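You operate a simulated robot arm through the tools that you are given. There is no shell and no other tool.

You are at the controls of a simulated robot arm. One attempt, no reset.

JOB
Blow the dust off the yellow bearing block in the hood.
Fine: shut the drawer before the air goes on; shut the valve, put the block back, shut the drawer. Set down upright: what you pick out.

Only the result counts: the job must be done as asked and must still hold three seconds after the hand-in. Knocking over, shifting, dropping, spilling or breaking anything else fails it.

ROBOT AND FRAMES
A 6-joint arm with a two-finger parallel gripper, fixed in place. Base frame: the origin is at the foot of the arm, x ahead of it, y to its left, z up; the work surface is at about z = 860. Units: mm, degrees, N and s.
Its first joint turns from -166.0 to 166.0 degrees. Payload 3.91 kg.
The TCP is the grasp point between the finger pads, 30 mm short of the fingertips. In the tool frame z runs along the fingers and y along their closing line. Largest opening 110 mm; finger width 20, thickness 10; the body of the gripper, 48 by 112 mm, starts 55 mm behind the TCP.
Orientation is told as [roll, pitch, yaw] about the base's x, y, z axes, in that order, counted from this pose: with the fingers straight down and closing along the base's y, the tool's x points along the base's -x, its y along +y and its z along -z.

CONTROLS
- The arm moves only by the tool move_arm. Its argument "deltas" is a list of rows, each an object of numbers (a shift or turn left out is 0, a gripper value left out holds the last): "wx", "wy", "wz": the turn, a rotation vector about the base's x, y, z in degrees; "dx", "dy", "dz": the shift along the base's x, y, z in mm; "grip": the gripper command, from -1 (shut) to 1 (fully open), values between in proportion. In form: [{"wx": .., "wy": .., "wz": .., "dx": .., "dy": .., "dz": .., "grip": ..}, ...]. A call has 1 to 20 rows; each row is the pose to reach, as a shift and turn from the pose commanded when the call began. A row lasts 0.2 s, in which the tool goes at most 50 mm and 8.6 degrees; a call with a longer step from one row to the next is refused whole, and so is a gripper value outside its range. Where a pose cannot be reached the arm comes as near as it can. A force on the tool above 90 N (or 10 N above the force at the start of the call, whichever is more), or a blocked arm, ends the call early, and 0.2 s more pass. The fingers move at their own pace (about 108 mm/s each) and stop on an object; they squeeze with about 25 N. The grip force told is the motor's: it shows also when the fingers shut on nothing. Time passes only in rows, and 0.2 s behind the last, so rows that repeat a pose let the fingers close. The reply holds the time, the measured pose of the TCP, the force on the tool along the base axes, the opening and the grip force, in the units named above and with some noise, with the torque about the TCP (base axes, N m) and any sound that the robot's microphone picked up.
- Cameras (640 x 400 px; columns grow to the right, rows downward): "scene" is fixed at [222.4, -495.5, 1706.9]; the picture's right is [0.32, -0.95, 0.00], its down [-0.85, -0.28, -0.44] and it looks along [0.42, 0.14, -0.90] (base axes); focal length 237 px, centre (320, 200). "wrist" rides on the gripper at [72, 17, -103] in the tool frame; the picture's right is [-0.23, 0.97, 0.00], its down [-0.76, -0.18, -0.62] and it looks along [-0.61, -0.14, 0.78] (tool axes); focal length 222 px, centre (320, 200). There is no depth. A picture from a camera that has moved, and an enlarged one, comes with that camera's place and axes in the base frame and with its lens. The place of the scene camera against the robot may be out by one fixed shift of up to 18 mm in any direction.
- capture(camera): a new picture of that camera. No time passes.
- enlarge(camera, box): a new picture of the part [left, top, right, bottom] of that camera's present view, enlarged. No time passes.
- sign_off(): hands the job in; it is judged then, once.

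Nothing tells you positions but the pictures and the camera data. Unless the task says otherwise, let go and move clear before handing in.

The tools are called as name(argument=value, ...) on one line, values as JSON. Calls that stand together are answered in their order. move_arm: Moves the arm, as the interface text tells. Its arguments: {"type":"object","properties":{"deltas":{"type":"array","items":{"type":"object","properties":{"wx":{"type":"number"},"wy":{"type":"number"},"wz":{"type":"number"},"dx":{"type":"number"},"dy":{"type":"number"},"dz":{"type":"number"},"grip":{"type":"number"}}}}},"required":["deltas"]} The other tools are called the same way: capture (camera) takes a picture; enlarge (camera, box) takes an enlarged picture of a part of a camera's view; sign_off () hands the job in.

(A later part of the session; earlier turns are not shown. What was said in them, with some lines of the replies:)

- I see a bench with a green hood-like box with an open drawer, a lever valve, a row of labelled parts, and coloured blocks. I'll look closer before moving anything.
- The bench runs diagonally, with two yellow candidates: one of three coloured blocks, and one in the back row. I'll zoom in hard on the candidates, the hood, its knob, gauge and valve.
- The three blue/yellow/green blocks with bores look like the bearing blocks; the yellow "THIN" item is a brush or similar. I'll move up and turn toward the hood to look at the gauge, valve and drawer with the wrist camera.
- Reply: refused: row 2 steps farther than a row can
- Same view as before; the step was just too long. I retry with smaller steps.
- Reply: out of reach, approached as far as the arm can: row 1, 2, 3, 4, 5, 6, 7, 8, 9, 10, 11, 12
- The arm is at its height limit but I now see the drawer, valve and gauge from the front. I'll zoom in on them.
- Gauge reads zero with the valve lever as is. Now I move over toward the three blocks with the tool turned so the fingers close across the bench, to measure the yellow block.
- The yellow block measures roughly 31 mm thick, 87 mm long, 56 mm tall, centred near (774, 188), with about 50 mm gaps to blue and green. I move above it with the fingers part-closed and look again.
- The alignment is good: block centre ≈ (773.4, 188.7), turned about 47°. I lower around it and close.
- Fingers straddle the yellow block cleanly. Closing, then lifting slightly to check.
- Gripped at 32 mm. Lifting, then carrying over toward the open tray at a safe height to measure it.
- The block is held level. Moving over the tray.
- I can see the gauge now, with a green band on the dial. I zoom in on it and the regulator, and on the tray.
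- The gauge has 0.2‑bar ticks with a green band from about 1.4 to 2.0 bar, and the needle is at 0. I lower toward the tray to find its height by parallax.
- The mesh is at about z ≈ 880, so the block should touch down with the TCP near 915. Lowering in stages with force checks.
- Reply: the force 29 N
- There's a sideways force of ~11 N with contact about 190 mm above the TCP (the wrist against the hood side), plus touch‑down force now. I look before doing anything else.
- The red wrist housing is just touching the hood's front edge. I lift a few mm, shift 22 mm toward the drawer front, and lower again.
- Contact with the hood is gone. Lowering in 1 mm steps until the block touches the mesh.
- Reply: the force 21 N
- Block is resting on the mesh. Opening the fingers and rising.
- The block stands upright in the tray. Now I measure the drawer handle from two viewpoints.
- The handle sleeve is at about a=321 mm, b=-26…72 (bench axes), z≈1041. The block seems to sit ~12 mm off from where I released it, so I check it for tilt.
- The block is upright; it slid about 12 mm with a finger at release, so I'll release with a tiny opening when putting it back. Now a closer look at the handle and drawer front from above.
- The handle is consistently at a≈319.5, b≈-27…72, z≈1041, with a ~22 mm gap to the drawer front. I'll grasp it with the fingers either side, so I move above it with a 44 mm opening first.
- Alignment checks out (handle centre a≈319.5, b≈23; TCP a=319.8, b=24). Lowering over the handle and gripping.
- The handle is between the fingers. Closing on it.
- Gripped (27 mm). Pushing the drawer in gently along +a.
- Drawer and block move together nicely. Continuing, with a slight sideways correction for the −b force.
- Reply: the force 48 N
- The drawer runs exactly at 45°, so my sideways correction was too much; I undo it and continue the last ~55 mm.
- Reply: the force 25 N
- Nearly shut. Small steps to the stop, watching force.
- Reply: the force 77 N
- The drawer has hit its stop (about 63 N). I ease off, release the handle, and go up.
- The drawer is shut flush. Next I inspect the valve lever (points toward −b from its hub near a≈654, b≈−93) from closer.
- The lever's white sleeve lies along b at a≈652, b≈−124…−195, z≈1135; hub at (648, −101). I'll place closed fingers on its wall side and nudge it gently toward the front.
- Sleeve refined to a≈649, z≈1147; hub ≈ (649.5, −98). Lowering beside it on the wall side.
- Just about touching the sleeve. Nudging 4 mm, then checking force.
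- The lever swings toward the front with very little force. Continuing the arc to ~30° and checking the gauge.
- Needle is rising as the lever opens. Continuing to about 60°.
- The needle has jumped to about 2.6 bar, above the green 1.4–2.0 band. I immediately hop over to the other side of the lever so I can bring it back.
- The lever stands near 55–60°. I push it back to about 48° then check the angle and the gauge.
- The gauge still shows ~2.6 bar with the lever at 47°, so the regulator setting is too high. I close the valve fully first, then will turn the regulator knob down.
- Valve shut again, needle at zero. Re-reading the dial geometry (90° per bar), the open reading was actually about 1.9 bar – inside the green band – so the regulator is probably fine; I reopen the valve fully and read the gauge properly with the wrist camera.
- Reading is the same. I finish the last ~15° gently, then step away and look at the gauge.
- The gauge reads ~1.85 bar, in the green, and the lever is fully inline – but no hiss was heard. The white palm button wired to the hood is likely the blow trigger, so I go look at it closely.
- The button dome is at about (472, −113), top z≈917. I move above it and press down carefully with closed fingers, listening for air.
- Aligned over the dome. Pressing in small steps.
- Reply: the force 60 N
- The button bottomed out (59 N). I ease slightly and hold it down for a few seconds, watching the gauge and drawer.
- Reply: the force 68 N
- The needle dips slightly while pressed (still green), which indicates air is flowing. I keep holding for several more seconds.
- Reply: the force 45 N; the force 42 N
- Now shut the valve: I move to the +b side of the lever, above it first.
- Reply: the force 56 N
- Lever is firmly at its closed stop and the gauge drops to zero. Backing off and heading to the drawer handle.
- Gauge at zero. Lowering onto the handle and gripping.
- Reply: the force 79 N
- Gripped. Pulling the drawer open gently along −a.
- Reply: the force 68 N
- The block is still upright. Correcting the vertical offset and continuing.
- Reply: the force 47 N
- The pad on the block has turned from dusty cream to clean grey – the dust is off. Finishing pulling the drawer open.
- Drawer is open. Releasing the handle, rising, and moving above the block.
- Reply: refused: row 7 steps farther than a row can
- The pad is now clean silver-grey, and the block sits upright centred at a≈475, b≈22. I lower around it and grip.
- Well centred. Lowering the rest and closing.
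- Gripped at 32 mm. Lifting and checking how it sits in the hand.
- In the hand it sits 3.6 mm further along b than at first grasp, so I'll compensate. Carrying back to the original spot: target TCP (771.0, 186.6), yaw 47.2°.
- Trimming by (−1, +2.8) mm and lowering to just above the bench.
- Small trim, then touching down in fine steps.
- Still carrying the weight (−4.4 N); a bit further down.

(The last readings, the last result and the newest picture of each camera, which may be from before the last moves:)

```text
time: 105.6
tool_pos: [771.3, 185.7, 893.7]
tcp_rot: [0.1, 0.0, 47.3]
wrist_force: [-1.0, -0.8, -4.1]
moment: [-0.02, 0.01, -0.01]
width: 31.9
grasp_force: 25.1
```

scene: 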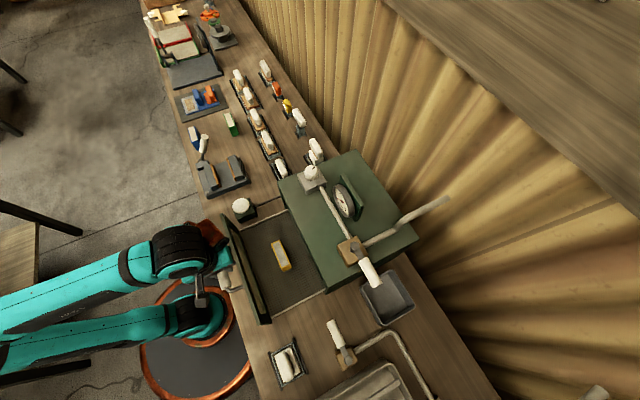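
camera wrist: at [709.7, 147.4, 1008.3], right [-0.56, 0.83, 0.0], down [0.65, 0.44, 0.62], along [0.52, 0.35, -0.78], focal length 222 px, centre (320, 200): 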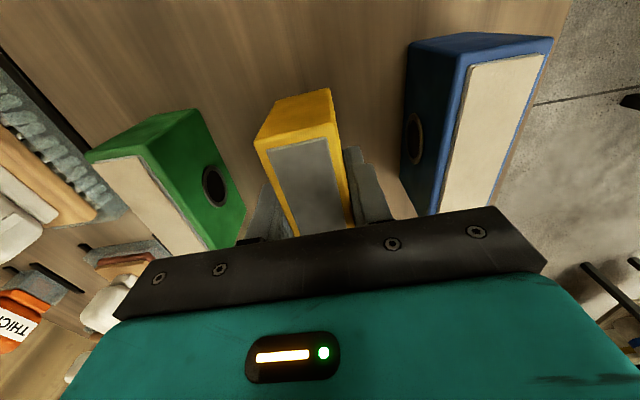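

move_arm(deltas=[{"dz": -0.5}])

move_arm(deltas=[{"dz": -0.5}])

move_arm(deltas=[{"dz": -0.5}])

```text
time: 106.0
tool_pos: [772.6, 187.4, 892.3]
tcp_rot: [0.0, 0.0, 47.2]
wrist_force: [-0.8, 0.6, -3.9]
moment: [-0.02, 0.01, 0.0]
width: 31.8
grasp_force: 24.6
```

```text
time: 106.4
tool_pos: [772.2, 186.4, 893.2]
tcp_rot: [-0.1, 0.0, 47.2]
wrist_force: [-0.7, 0.1, -4.7]
moment: [0.03, -0.01, 0.0]
width: 31.9
grasp_force: 24.5
```

```text
time: 106.8
tool_pos: [771.9, 185.6, 891.4]
tcp_rot: [0.0, 0.1, 47.2]
wrist_force: [-0.4, 0.0, -4.4]
moment: [-0.02, 0.02, -0.02]
width: 31.8
grasp_force: 25.5
```

move_arm(deltas=[{"dz": -0.5}])

move_arm(deltas=[{"dz": -0.4}])

enlarge(camera="wrist", box=[200, 50, 420, 230])

```text
time: 107.2
tool_pos: [771.9, 185.3, 892.4]
tcp_rot: [0.1, 0.0, 47.2]
wrist_force: [-0.4, 0.3, -4.6]
moment: [-0.03, 0.03, -0.01]
width: 32.0
grasp_force: 25.4
```

```text
time: 107.6
tool_pos: [772.6, 186.4, 892.0]
tcp_rot: [0.0, -0.1, 47.3]
wrist_force: [-1.6, -0.1, -2.4]
moment: [0.07, 0.0, 0.0]
width: 31.9
grasp_force: 25.0
```

```text
2.22 times, centred on (310, 140) of wrist
camera zoom: at [711.3, 144.8, 994.2], right [-0.56, 0.83, 0.0], down [0.65, 0.44, 0.62], along [0.52, 0.35, -0.78], focal length 494 px, centre (342, 333)
```

zoom: 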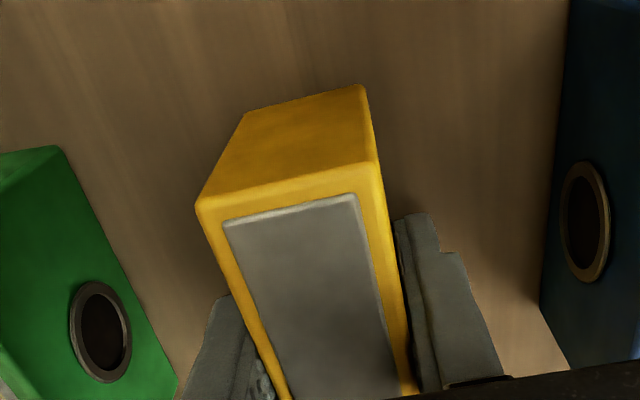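

Touchdown is starting (−2.4 N). One more small step, then a minimal opening.

move_arm(deltas=[{"dz": -0.4, "grip": -1}, {"dz": -0.4, "grip": -1}])

move_arm(deltas=[{"grip": -0.38}, {"grip": -0.36}, {"grip": -0.345}])

enlarge(camera="wrist", box=[200, 50, 420, 230])

```text
time: 108.2
tool_pos: [772.2, 187.2, 890.9]
tcp_rot: [0.0, -0.2, 47.1]
wrist_force: [3.8, -1.0, 5.1]
moment: [-0.19, 0.2, 0.13]
width: 31.9
grasp_force: 24.9
```

```text
time: 109.0
tool_pos: [771.1, 186.0, 891.2]
tcp_rot: [-0.1, 0.0, 47.2]
wrist_force: [0.4, 0.4, 0.2]
moment: [-0.02, 0.0, 0.0]
width: 36.2
grasp_force: 0.1
```

```text
2.22 times, centred on (310, 140) of wrist
camera zoom: at [711.0, 145.0, 993.8], right [-0.56, 0.83, 0.0], down [0.65, 0.44, 0.62], along [0.52, 0.35, -0.78], focal length 494 px, centre (342, 333)
```

zoom: 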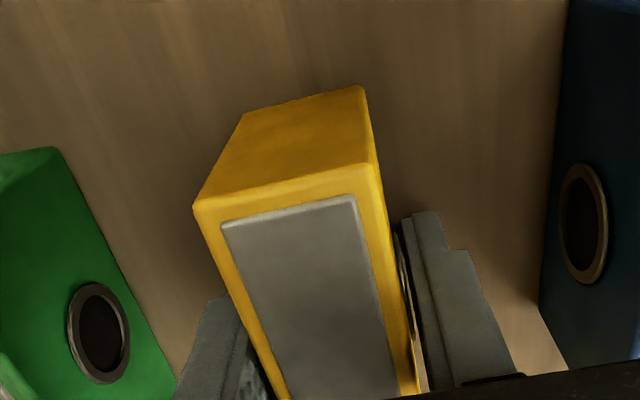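

The block stayed with the +a finger only by ~1–2 mm. I centre the gap by shifting the tool 2 mm and lift straight up.

move_arm(deltas=[{"dx": 0.7, "dy": -0.7}, {"dx": 1.4, "dy": -1.4}, {"dx": 1.4, "dy": -1.4, "dz": 4}, {"dx": 1.4, "dy": -1.4, "dz": 10}])

enlarge(camera="wrist", box=[200, 50, 420, 230])

```text
time: 110.0
tool_pos: [773.6, 184.9, 901.5]
tcp_rot: [0.1, 0.0, 47.2]
wrist_force: [0.3, 0.2, 0.4]
moment: [0.04, 0.02, 0.04]
width: 36.5
grasp_force: 0.1
```

```text
2.22 times, centred on (310, 140) of wrist
camera zoom: at [712.7, 144.0, 1004.2], right [-0.56, 0.83, 0.0], down [0.65, 0.44, 0.62], along [0.52, 0.35, -0.78], focal length 494 px, centre (342, 333)
```

zoom: 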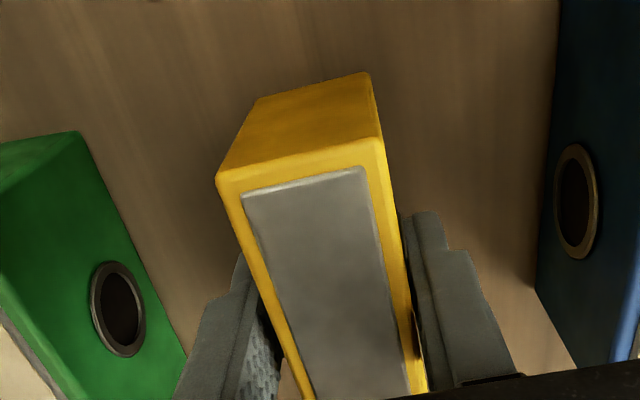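

Free on both sides. Lifting clear and checking the block's position.

move_arm(deltas=[{"dz": 10}, {"dz": 25}, {"dz": 50}, {"dz": 80}, {"dz": 107}])

capture(camera="wrist")

enlarge(camera="wrist", box=[200, 10, 440, 180])

enlarge(camera="scene", box=[180, 110, 260, 200])

```text
time: 111.2
tool_pos: [774.9, 183.9, 1008.4]
tcp_rot: [0.0, 0.1, 47.2]
wrist_force: [0.5, -0.4, 0.0]
moment: [0.0, 0.0, 0.0]
width: 36.1
grasp_force: 0.1
```

```text
taken
camera wrist: at [713.7, 142.6, 1110.6], right [-0.56, 0.83, 0.0], down [0.65, 0.44, 0.62], along [0.52, 0.35, -0.78], focal length 222 px, centre (320, 200)
```

wrist: 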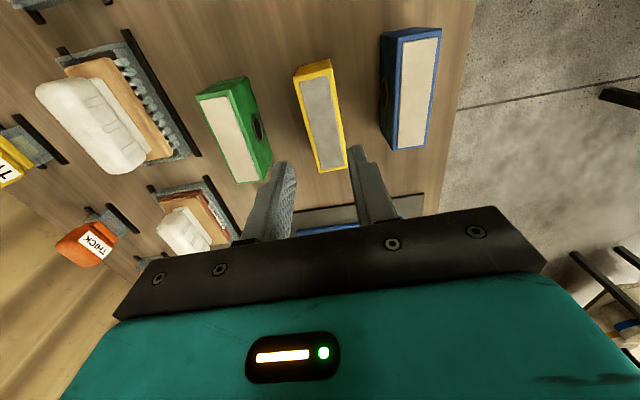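

```text
2.35 times, centred on (320, 95) of wrist
camera zoom: at [713.7, 142.6, 1110.6], right [-0.56, 0.83, 0.0], down [0.65, 0.44, 0.62], along [0.52, 0.35, -0.78], focal length 523 px, centre (320, 447)
```

zoom: 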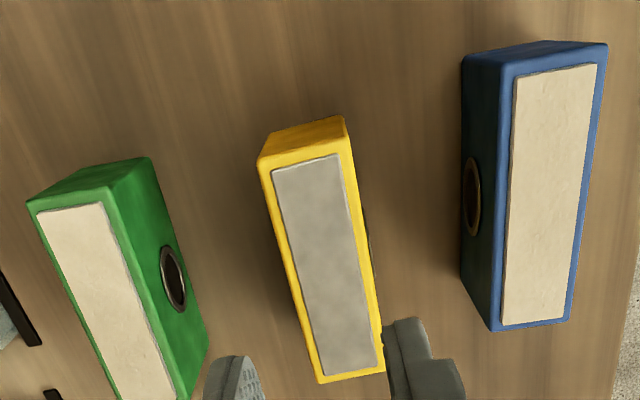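

```text
4.44 times, centred on (220, 155) of scene
camera zoom: at [222.4, -495.5, 1706.9], right [0.32, -0.95, 0.0], down [-0.85, -0.28, -0.44], along [0.42, 0.14, -0.9], focal length 1055 px, centre (764, 400)
```

zoom: 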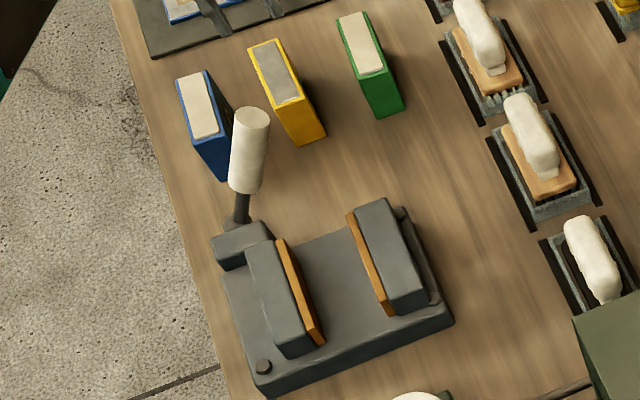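

The block is back exactly where it was (pixel-identical in the scene view), upright and clean. Now back to the drawer handle to shut it.

move_arm(deltas=[{"dz": 45}, {"dz": 90}, {"dz": 135}, {"dz": 165}])

move_arm(deltas=[{"dx": -35.5, "dy": -26.3, "grip": -0.2}, {"dx": -71, "dy": -52.7, "grip": -0.2}, {"dx": -106.5, "dy": -79, "wz": -0.4}, {"dx": -142, "dy": -105.3, "wz": -0.8}, {"dx": -177.5, "dy": -131.6, "wz": -1.2}, {"dx": -213, "dy": -158, "wz": -1.6}, {"dx": -248.5, "dy": -184.3, "wz": -2}, {"dx": -284, "dy": -210.6, "wz": -2.2}, {"dx": -319.5, "dy": -237, "wz": -2.2}, {"dx": -355, "dy": -263.3, "wz": -2.2}, {"dx": -390.5, "dy": -289.6, "wz": -2.2}, {"dx": -426, "dy": -316, "wz": -2.2}, {"dx": -461.5, "dy": -342.3, "wz": -2.2}, {"dx": -497, "dy": -368.6, "wz": -2.2}, {"dx": -532.4, "dy": -395, "wz": -2.2}])

capture(camera="wrist")

enlarge(camera="wrist", box=[200, 20, 440, 220])

```text
time: 112.2
tool_pos: [774.2, 183.3, 1174.3]
tcp_rot: [0.0, -0.1, 47.1]
wrist_force: [0.6, -0.4, 0.4]
moment: [0.02, 0.04, -0.01]
width: 36.0
grasp_force: 0.1
```

```text
time: 115.4
tool_pos: [240.9, -210.2, 1172.9]
tcp_rot: [0.0, 0.1, 45.1]
wrist_force: [1.1, 0.5, 0.4]
moment: [-0.02, -0.05, -0.02]
width: 44.2
grasp_force: 0.1
```

```text
taken
camera wrist: at [178.4, -248.1, 1276.0], right [-0.53, 0.85, 0.0], down [0.66, 0.41, 0.62], along [0.53, 0.33, -0.78], focal length 222 px, centre (320, 200)
```

wrist: 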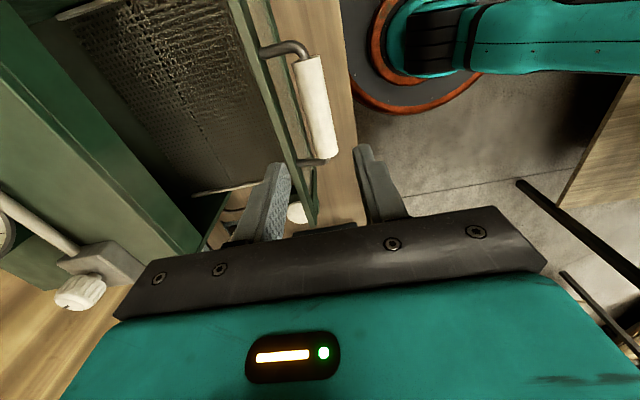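

```text
2.00 times, centred on (320, 120) of wrist
camera zoom: at [178.4, -248.1, 1276.0], right [-0.53, 0.85, 0.0], down [0.66, 0.41, 0.62], along [0.53, 0.33, -0.78], focal length 444 px, centre (320, 360)
```

zoom: 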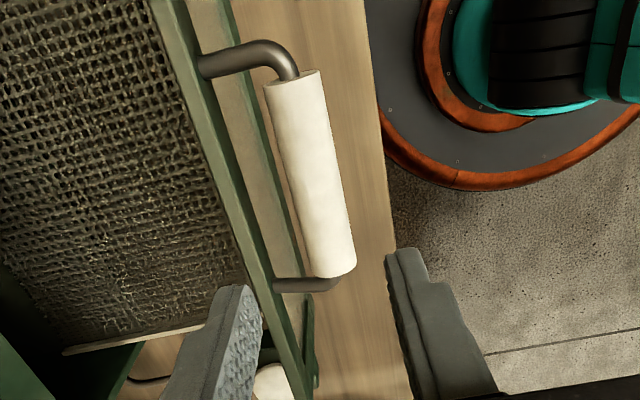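

Handle lies where expected (a≈320.5). Lowering, gripping and pushing shut.

move_arm(deltas=[{"dx": 1.9, "dz": -40}, {"dx": 1.9, "dz": -80}, {"dx": 1.9, "dz": -110}, {"dx": 1.9, "dz": -129}])

move_arm(deltas=[{"grip": -0.5}, {"grip": -1}, {"grip": -1}, {"grip": -1}])

```text
time: 116.4
tool_pos: [241.7, -209.6, 1044.5]
tcp_rot: [0.1, -0.1, 45.0]
wrist_force: [0.3, 0.6, 0.3]
moment: [-0.03, 0.0, 0.0]
width: 44.3
grasp_force: 0.0
```

```text
time: 117.4
tool_pos: [243.6, -208.4, 1042.9]
tcp_rot: [0.0, -0.1, 45.0]
wrist_force: [-0.2, 0.9, -9.3]
moment: [-0.06, -0.02, 0.04]
width: 26.6
grasp_force: 44.6
```

move_arm(deltas=[{"dx": 3, "dy": -3}, {"dx": 7, "dy": -7}, {"dx": 12, "dy": -12}, {"dx": 18, "dy": -18}, {"dx": 24, "dy": -24}, {"dx": 30, "dy": -30}, {"dx": 36, "dy": -36}, {"dx": 42, "dy": -42}, {"dx": 48, "dy": -48}, {"dx": 54, "dy": -54}, {"dx": 58, "dy": -58}, {"dx": 60, "dy": -60}])

```text
time: 120.0
tool_pos: [303.5, -270.3, 1042.7]
tcp_rot: [0.1, 0.0, 45.0]
wrist_force: [18.7, 21.0, -58.2]
moment: [-0.11, 0.15, -0.24]
width: 26.8
grasp_force: 45.3
```

move_arm(deltas=[{"dx": 1, "dy": 1, "dz": -1.5}, {"dx": 4, "dy": -2, "dz": -2}, {"dx": 9, "dy": -7, "dz": -2}, {"dx": 15, "dy": -13, "dz": -2}, {"dx": 21, "dy": -19, "dz": -2}, {"dx": 27, "dy": -25, "dz": -2}, {"dx": 33, "dy": -31, "dz": -2}, {"dx": 38, "dy": -36, "dz": -2}, {"dx": 41, "dy": -39, "dz": -2}, {"dx": 43, "dy": -41, "dz": -2}])

```text
time: 122.2
tool_pos: [345.5, -311.2, 1043.1]
tcp_rot: [-0.2, 0.0, 45.1]
wrist_force: [-5.8, -4.7, 37.0]
moment: [0.23, 0.23, 0.1]
width: 26.3
grasp_force: 45.0
```

move_arm(deltas=[{"dx": 2, "dy": -2, "dz": 1}, {"dx": 6, "dy": -6, "dz": 1.2}, {"dx": 11, "dy": -11, "dz": 1.2}, {"dx": 16, "dy": -16, "dz": 1.2}, {"dx": 20, "dy": -20, "dz": 1.2}, {"dx": 23, "dy": -23, "dz": 1.2}, {"dx": 25, "dy": -25, "dz": 1.2}])

move_arm(deltas=[{"dx": 1.5, "dy": -1.5}, {"dx": 3, "dy": -3}, {"dx": 4.2, "dy": -4.2}])

```text
time: 123.8
tool_pos: [370.1, -336.9, 1043.5]
tcp_rot: [0.1, 0.0, 45.0]
wrist_force: [-1.5, 1.3, -7.9]
moment: [0.2, -0.43, 0.4]
width: 26.7
grasp_force: 45.5
```

```text
time: 124.6
tool_pos: [371.2, -338.5, 1043.1]
tcp_rot: [0.2, -0.1, 45.1]
wrist_force: [-64.7, 55.7, -34.9]
moment: [-0.08, -0.01, 0.16]
width: 26.6
grasp_force: 44.9
```

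The drawer is against its stop (85 N). Easing off and releasing, then rising clear.

move_arm(deltas=[{"dx": -2, "dy": 2, "dz": -1, "grip": -1}, {"dx": -2, "dy": 2, "dz": -1, "grip": -0.2}, {"dx": -2, "dy": 2, "dz": -1, "grip": -0.2}])

move_arm(deltas=[{"dz": 20}, {"dz": 60}, {"dz": 105}, {"dz": 150}, {"dx": -30, "dy": 30, "dz": 150}, {"dx": -60, "dy": 60, "dz": 150}])

capture(camera="scene")

capture(camera="wrist")

enlarge(camera="scene", box=[220, 140, 420, 310])

enlarge(camera="scene", box=[180, 60, 340, 180])

```text
time: 125.4
tool_pos: [373.5, -339.4, 1042.0]
tcp_rot: [0.0, 0.1, 45.0]
wrist_force: [0.0, -0.2, 0.3]
moment: [0.0, 0.0, -0.03]
width: 44.0
grasp_force: 0.0
```

```text
time: 126.8
tool_pos: [313.7, -278.2, 1190.6]
tcp_rot: [0.1, 0.1, 45.1]
wrist_force: [0.7, -0.6, -0.1]
moment: [0.11, 0.08, -0.03]
width: 43.8
grasp_force: 0.1
```

```text
taken
```

scene: 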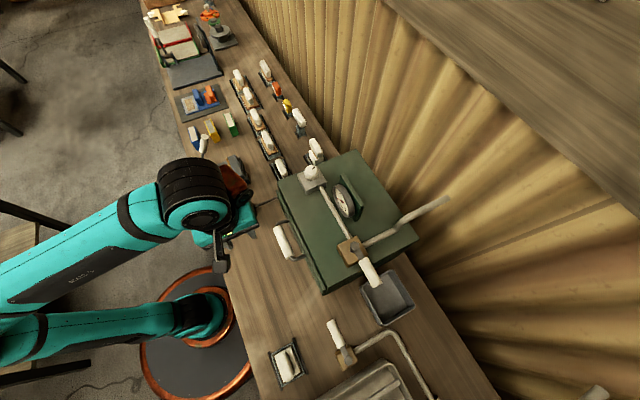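

```text
taken
camera wrist: at [251.1, -317.6, 1293.4], right [-0.53, 0.85, 0.0], down [0.66, 0.41, 0.62], along [0.53, 0.33, -0.78], focal length 222 px, centre (320, 200)
```

wrist: 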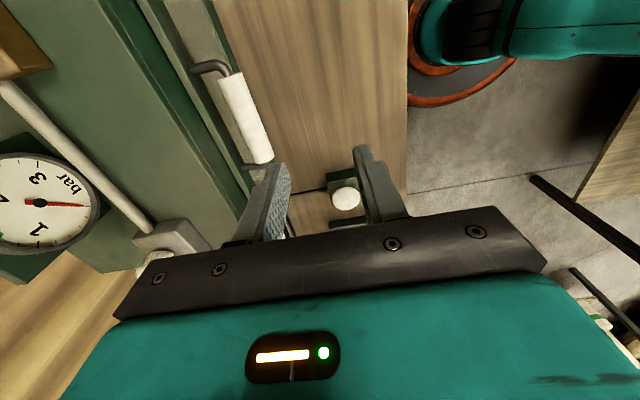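

```text
2.35 times, centred on (320, 225) of scene
camera zoom: at [222.4, -495.5, 1706.9], right [0.32, -0.95, 0.0], down [-0.85, -0.28, -0.44], along [0.42, 0.14, -0.9], focal length 558 px, centre (320, 141)
```

zoom: 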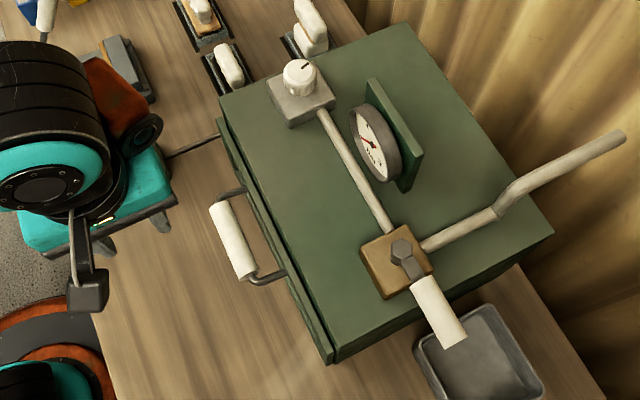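

```text
3.33 times, centred on (260, 120) of scene
camera zoom: at [222.4, -495.5, 1706.9], right [0.32, -0.95, 0.0], down [-0.85, -0.28, -0.44], along [0.42, 0.14, -0.9], focal length 791 px, centre (520, 467)
```

zoom: 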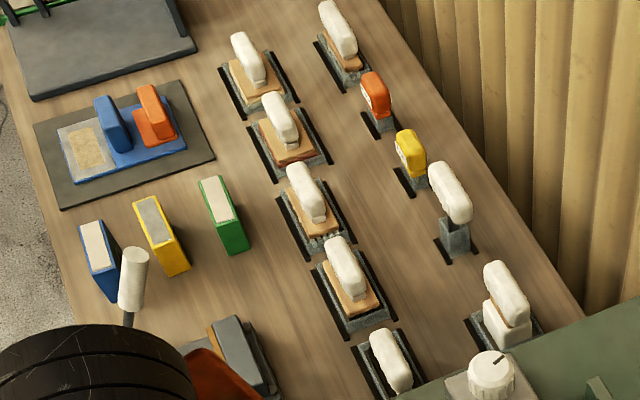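

The drawer is shut, the valve is closed with the gauge at zero, and the clean yellow block is upright in its original place. The gripper is open and clear, so I'm handing in.

sign_off()

```text
The job is handed in.
```

The yellow bearing block is blown clean and back upright in its original spot. The valve is closed, the gauge reads zero and the drawer is shut. I handed the job in with the gripper open and clear.

- **Dust:** the pad on top of the block went from cream to clean grey. I shut the drawer with the block inside, opened the valve, and held the button on the bench beside the hood down for about 9 seconds. The gauge read about 1.8 to 1.9 bar, inside the green band.
- **First valve opening:** I briefly opened the valve once before that, with the drawer already shut. I misread the gauge as too high and closed it again. I left the regulator alone.
- **Hood contact:** while lowering the block into the tray, the arm's wrist pressed lightly (about 11 N) against the front edge of the hood. I moved it clear, and the pictures afterwards show nothing shifted.
- **Position:** the block slid about 12 mm inside the tray when I first let go, but stayed upright. Back on the bench, it matches its starting position in the overhead view to within about 2 mm.
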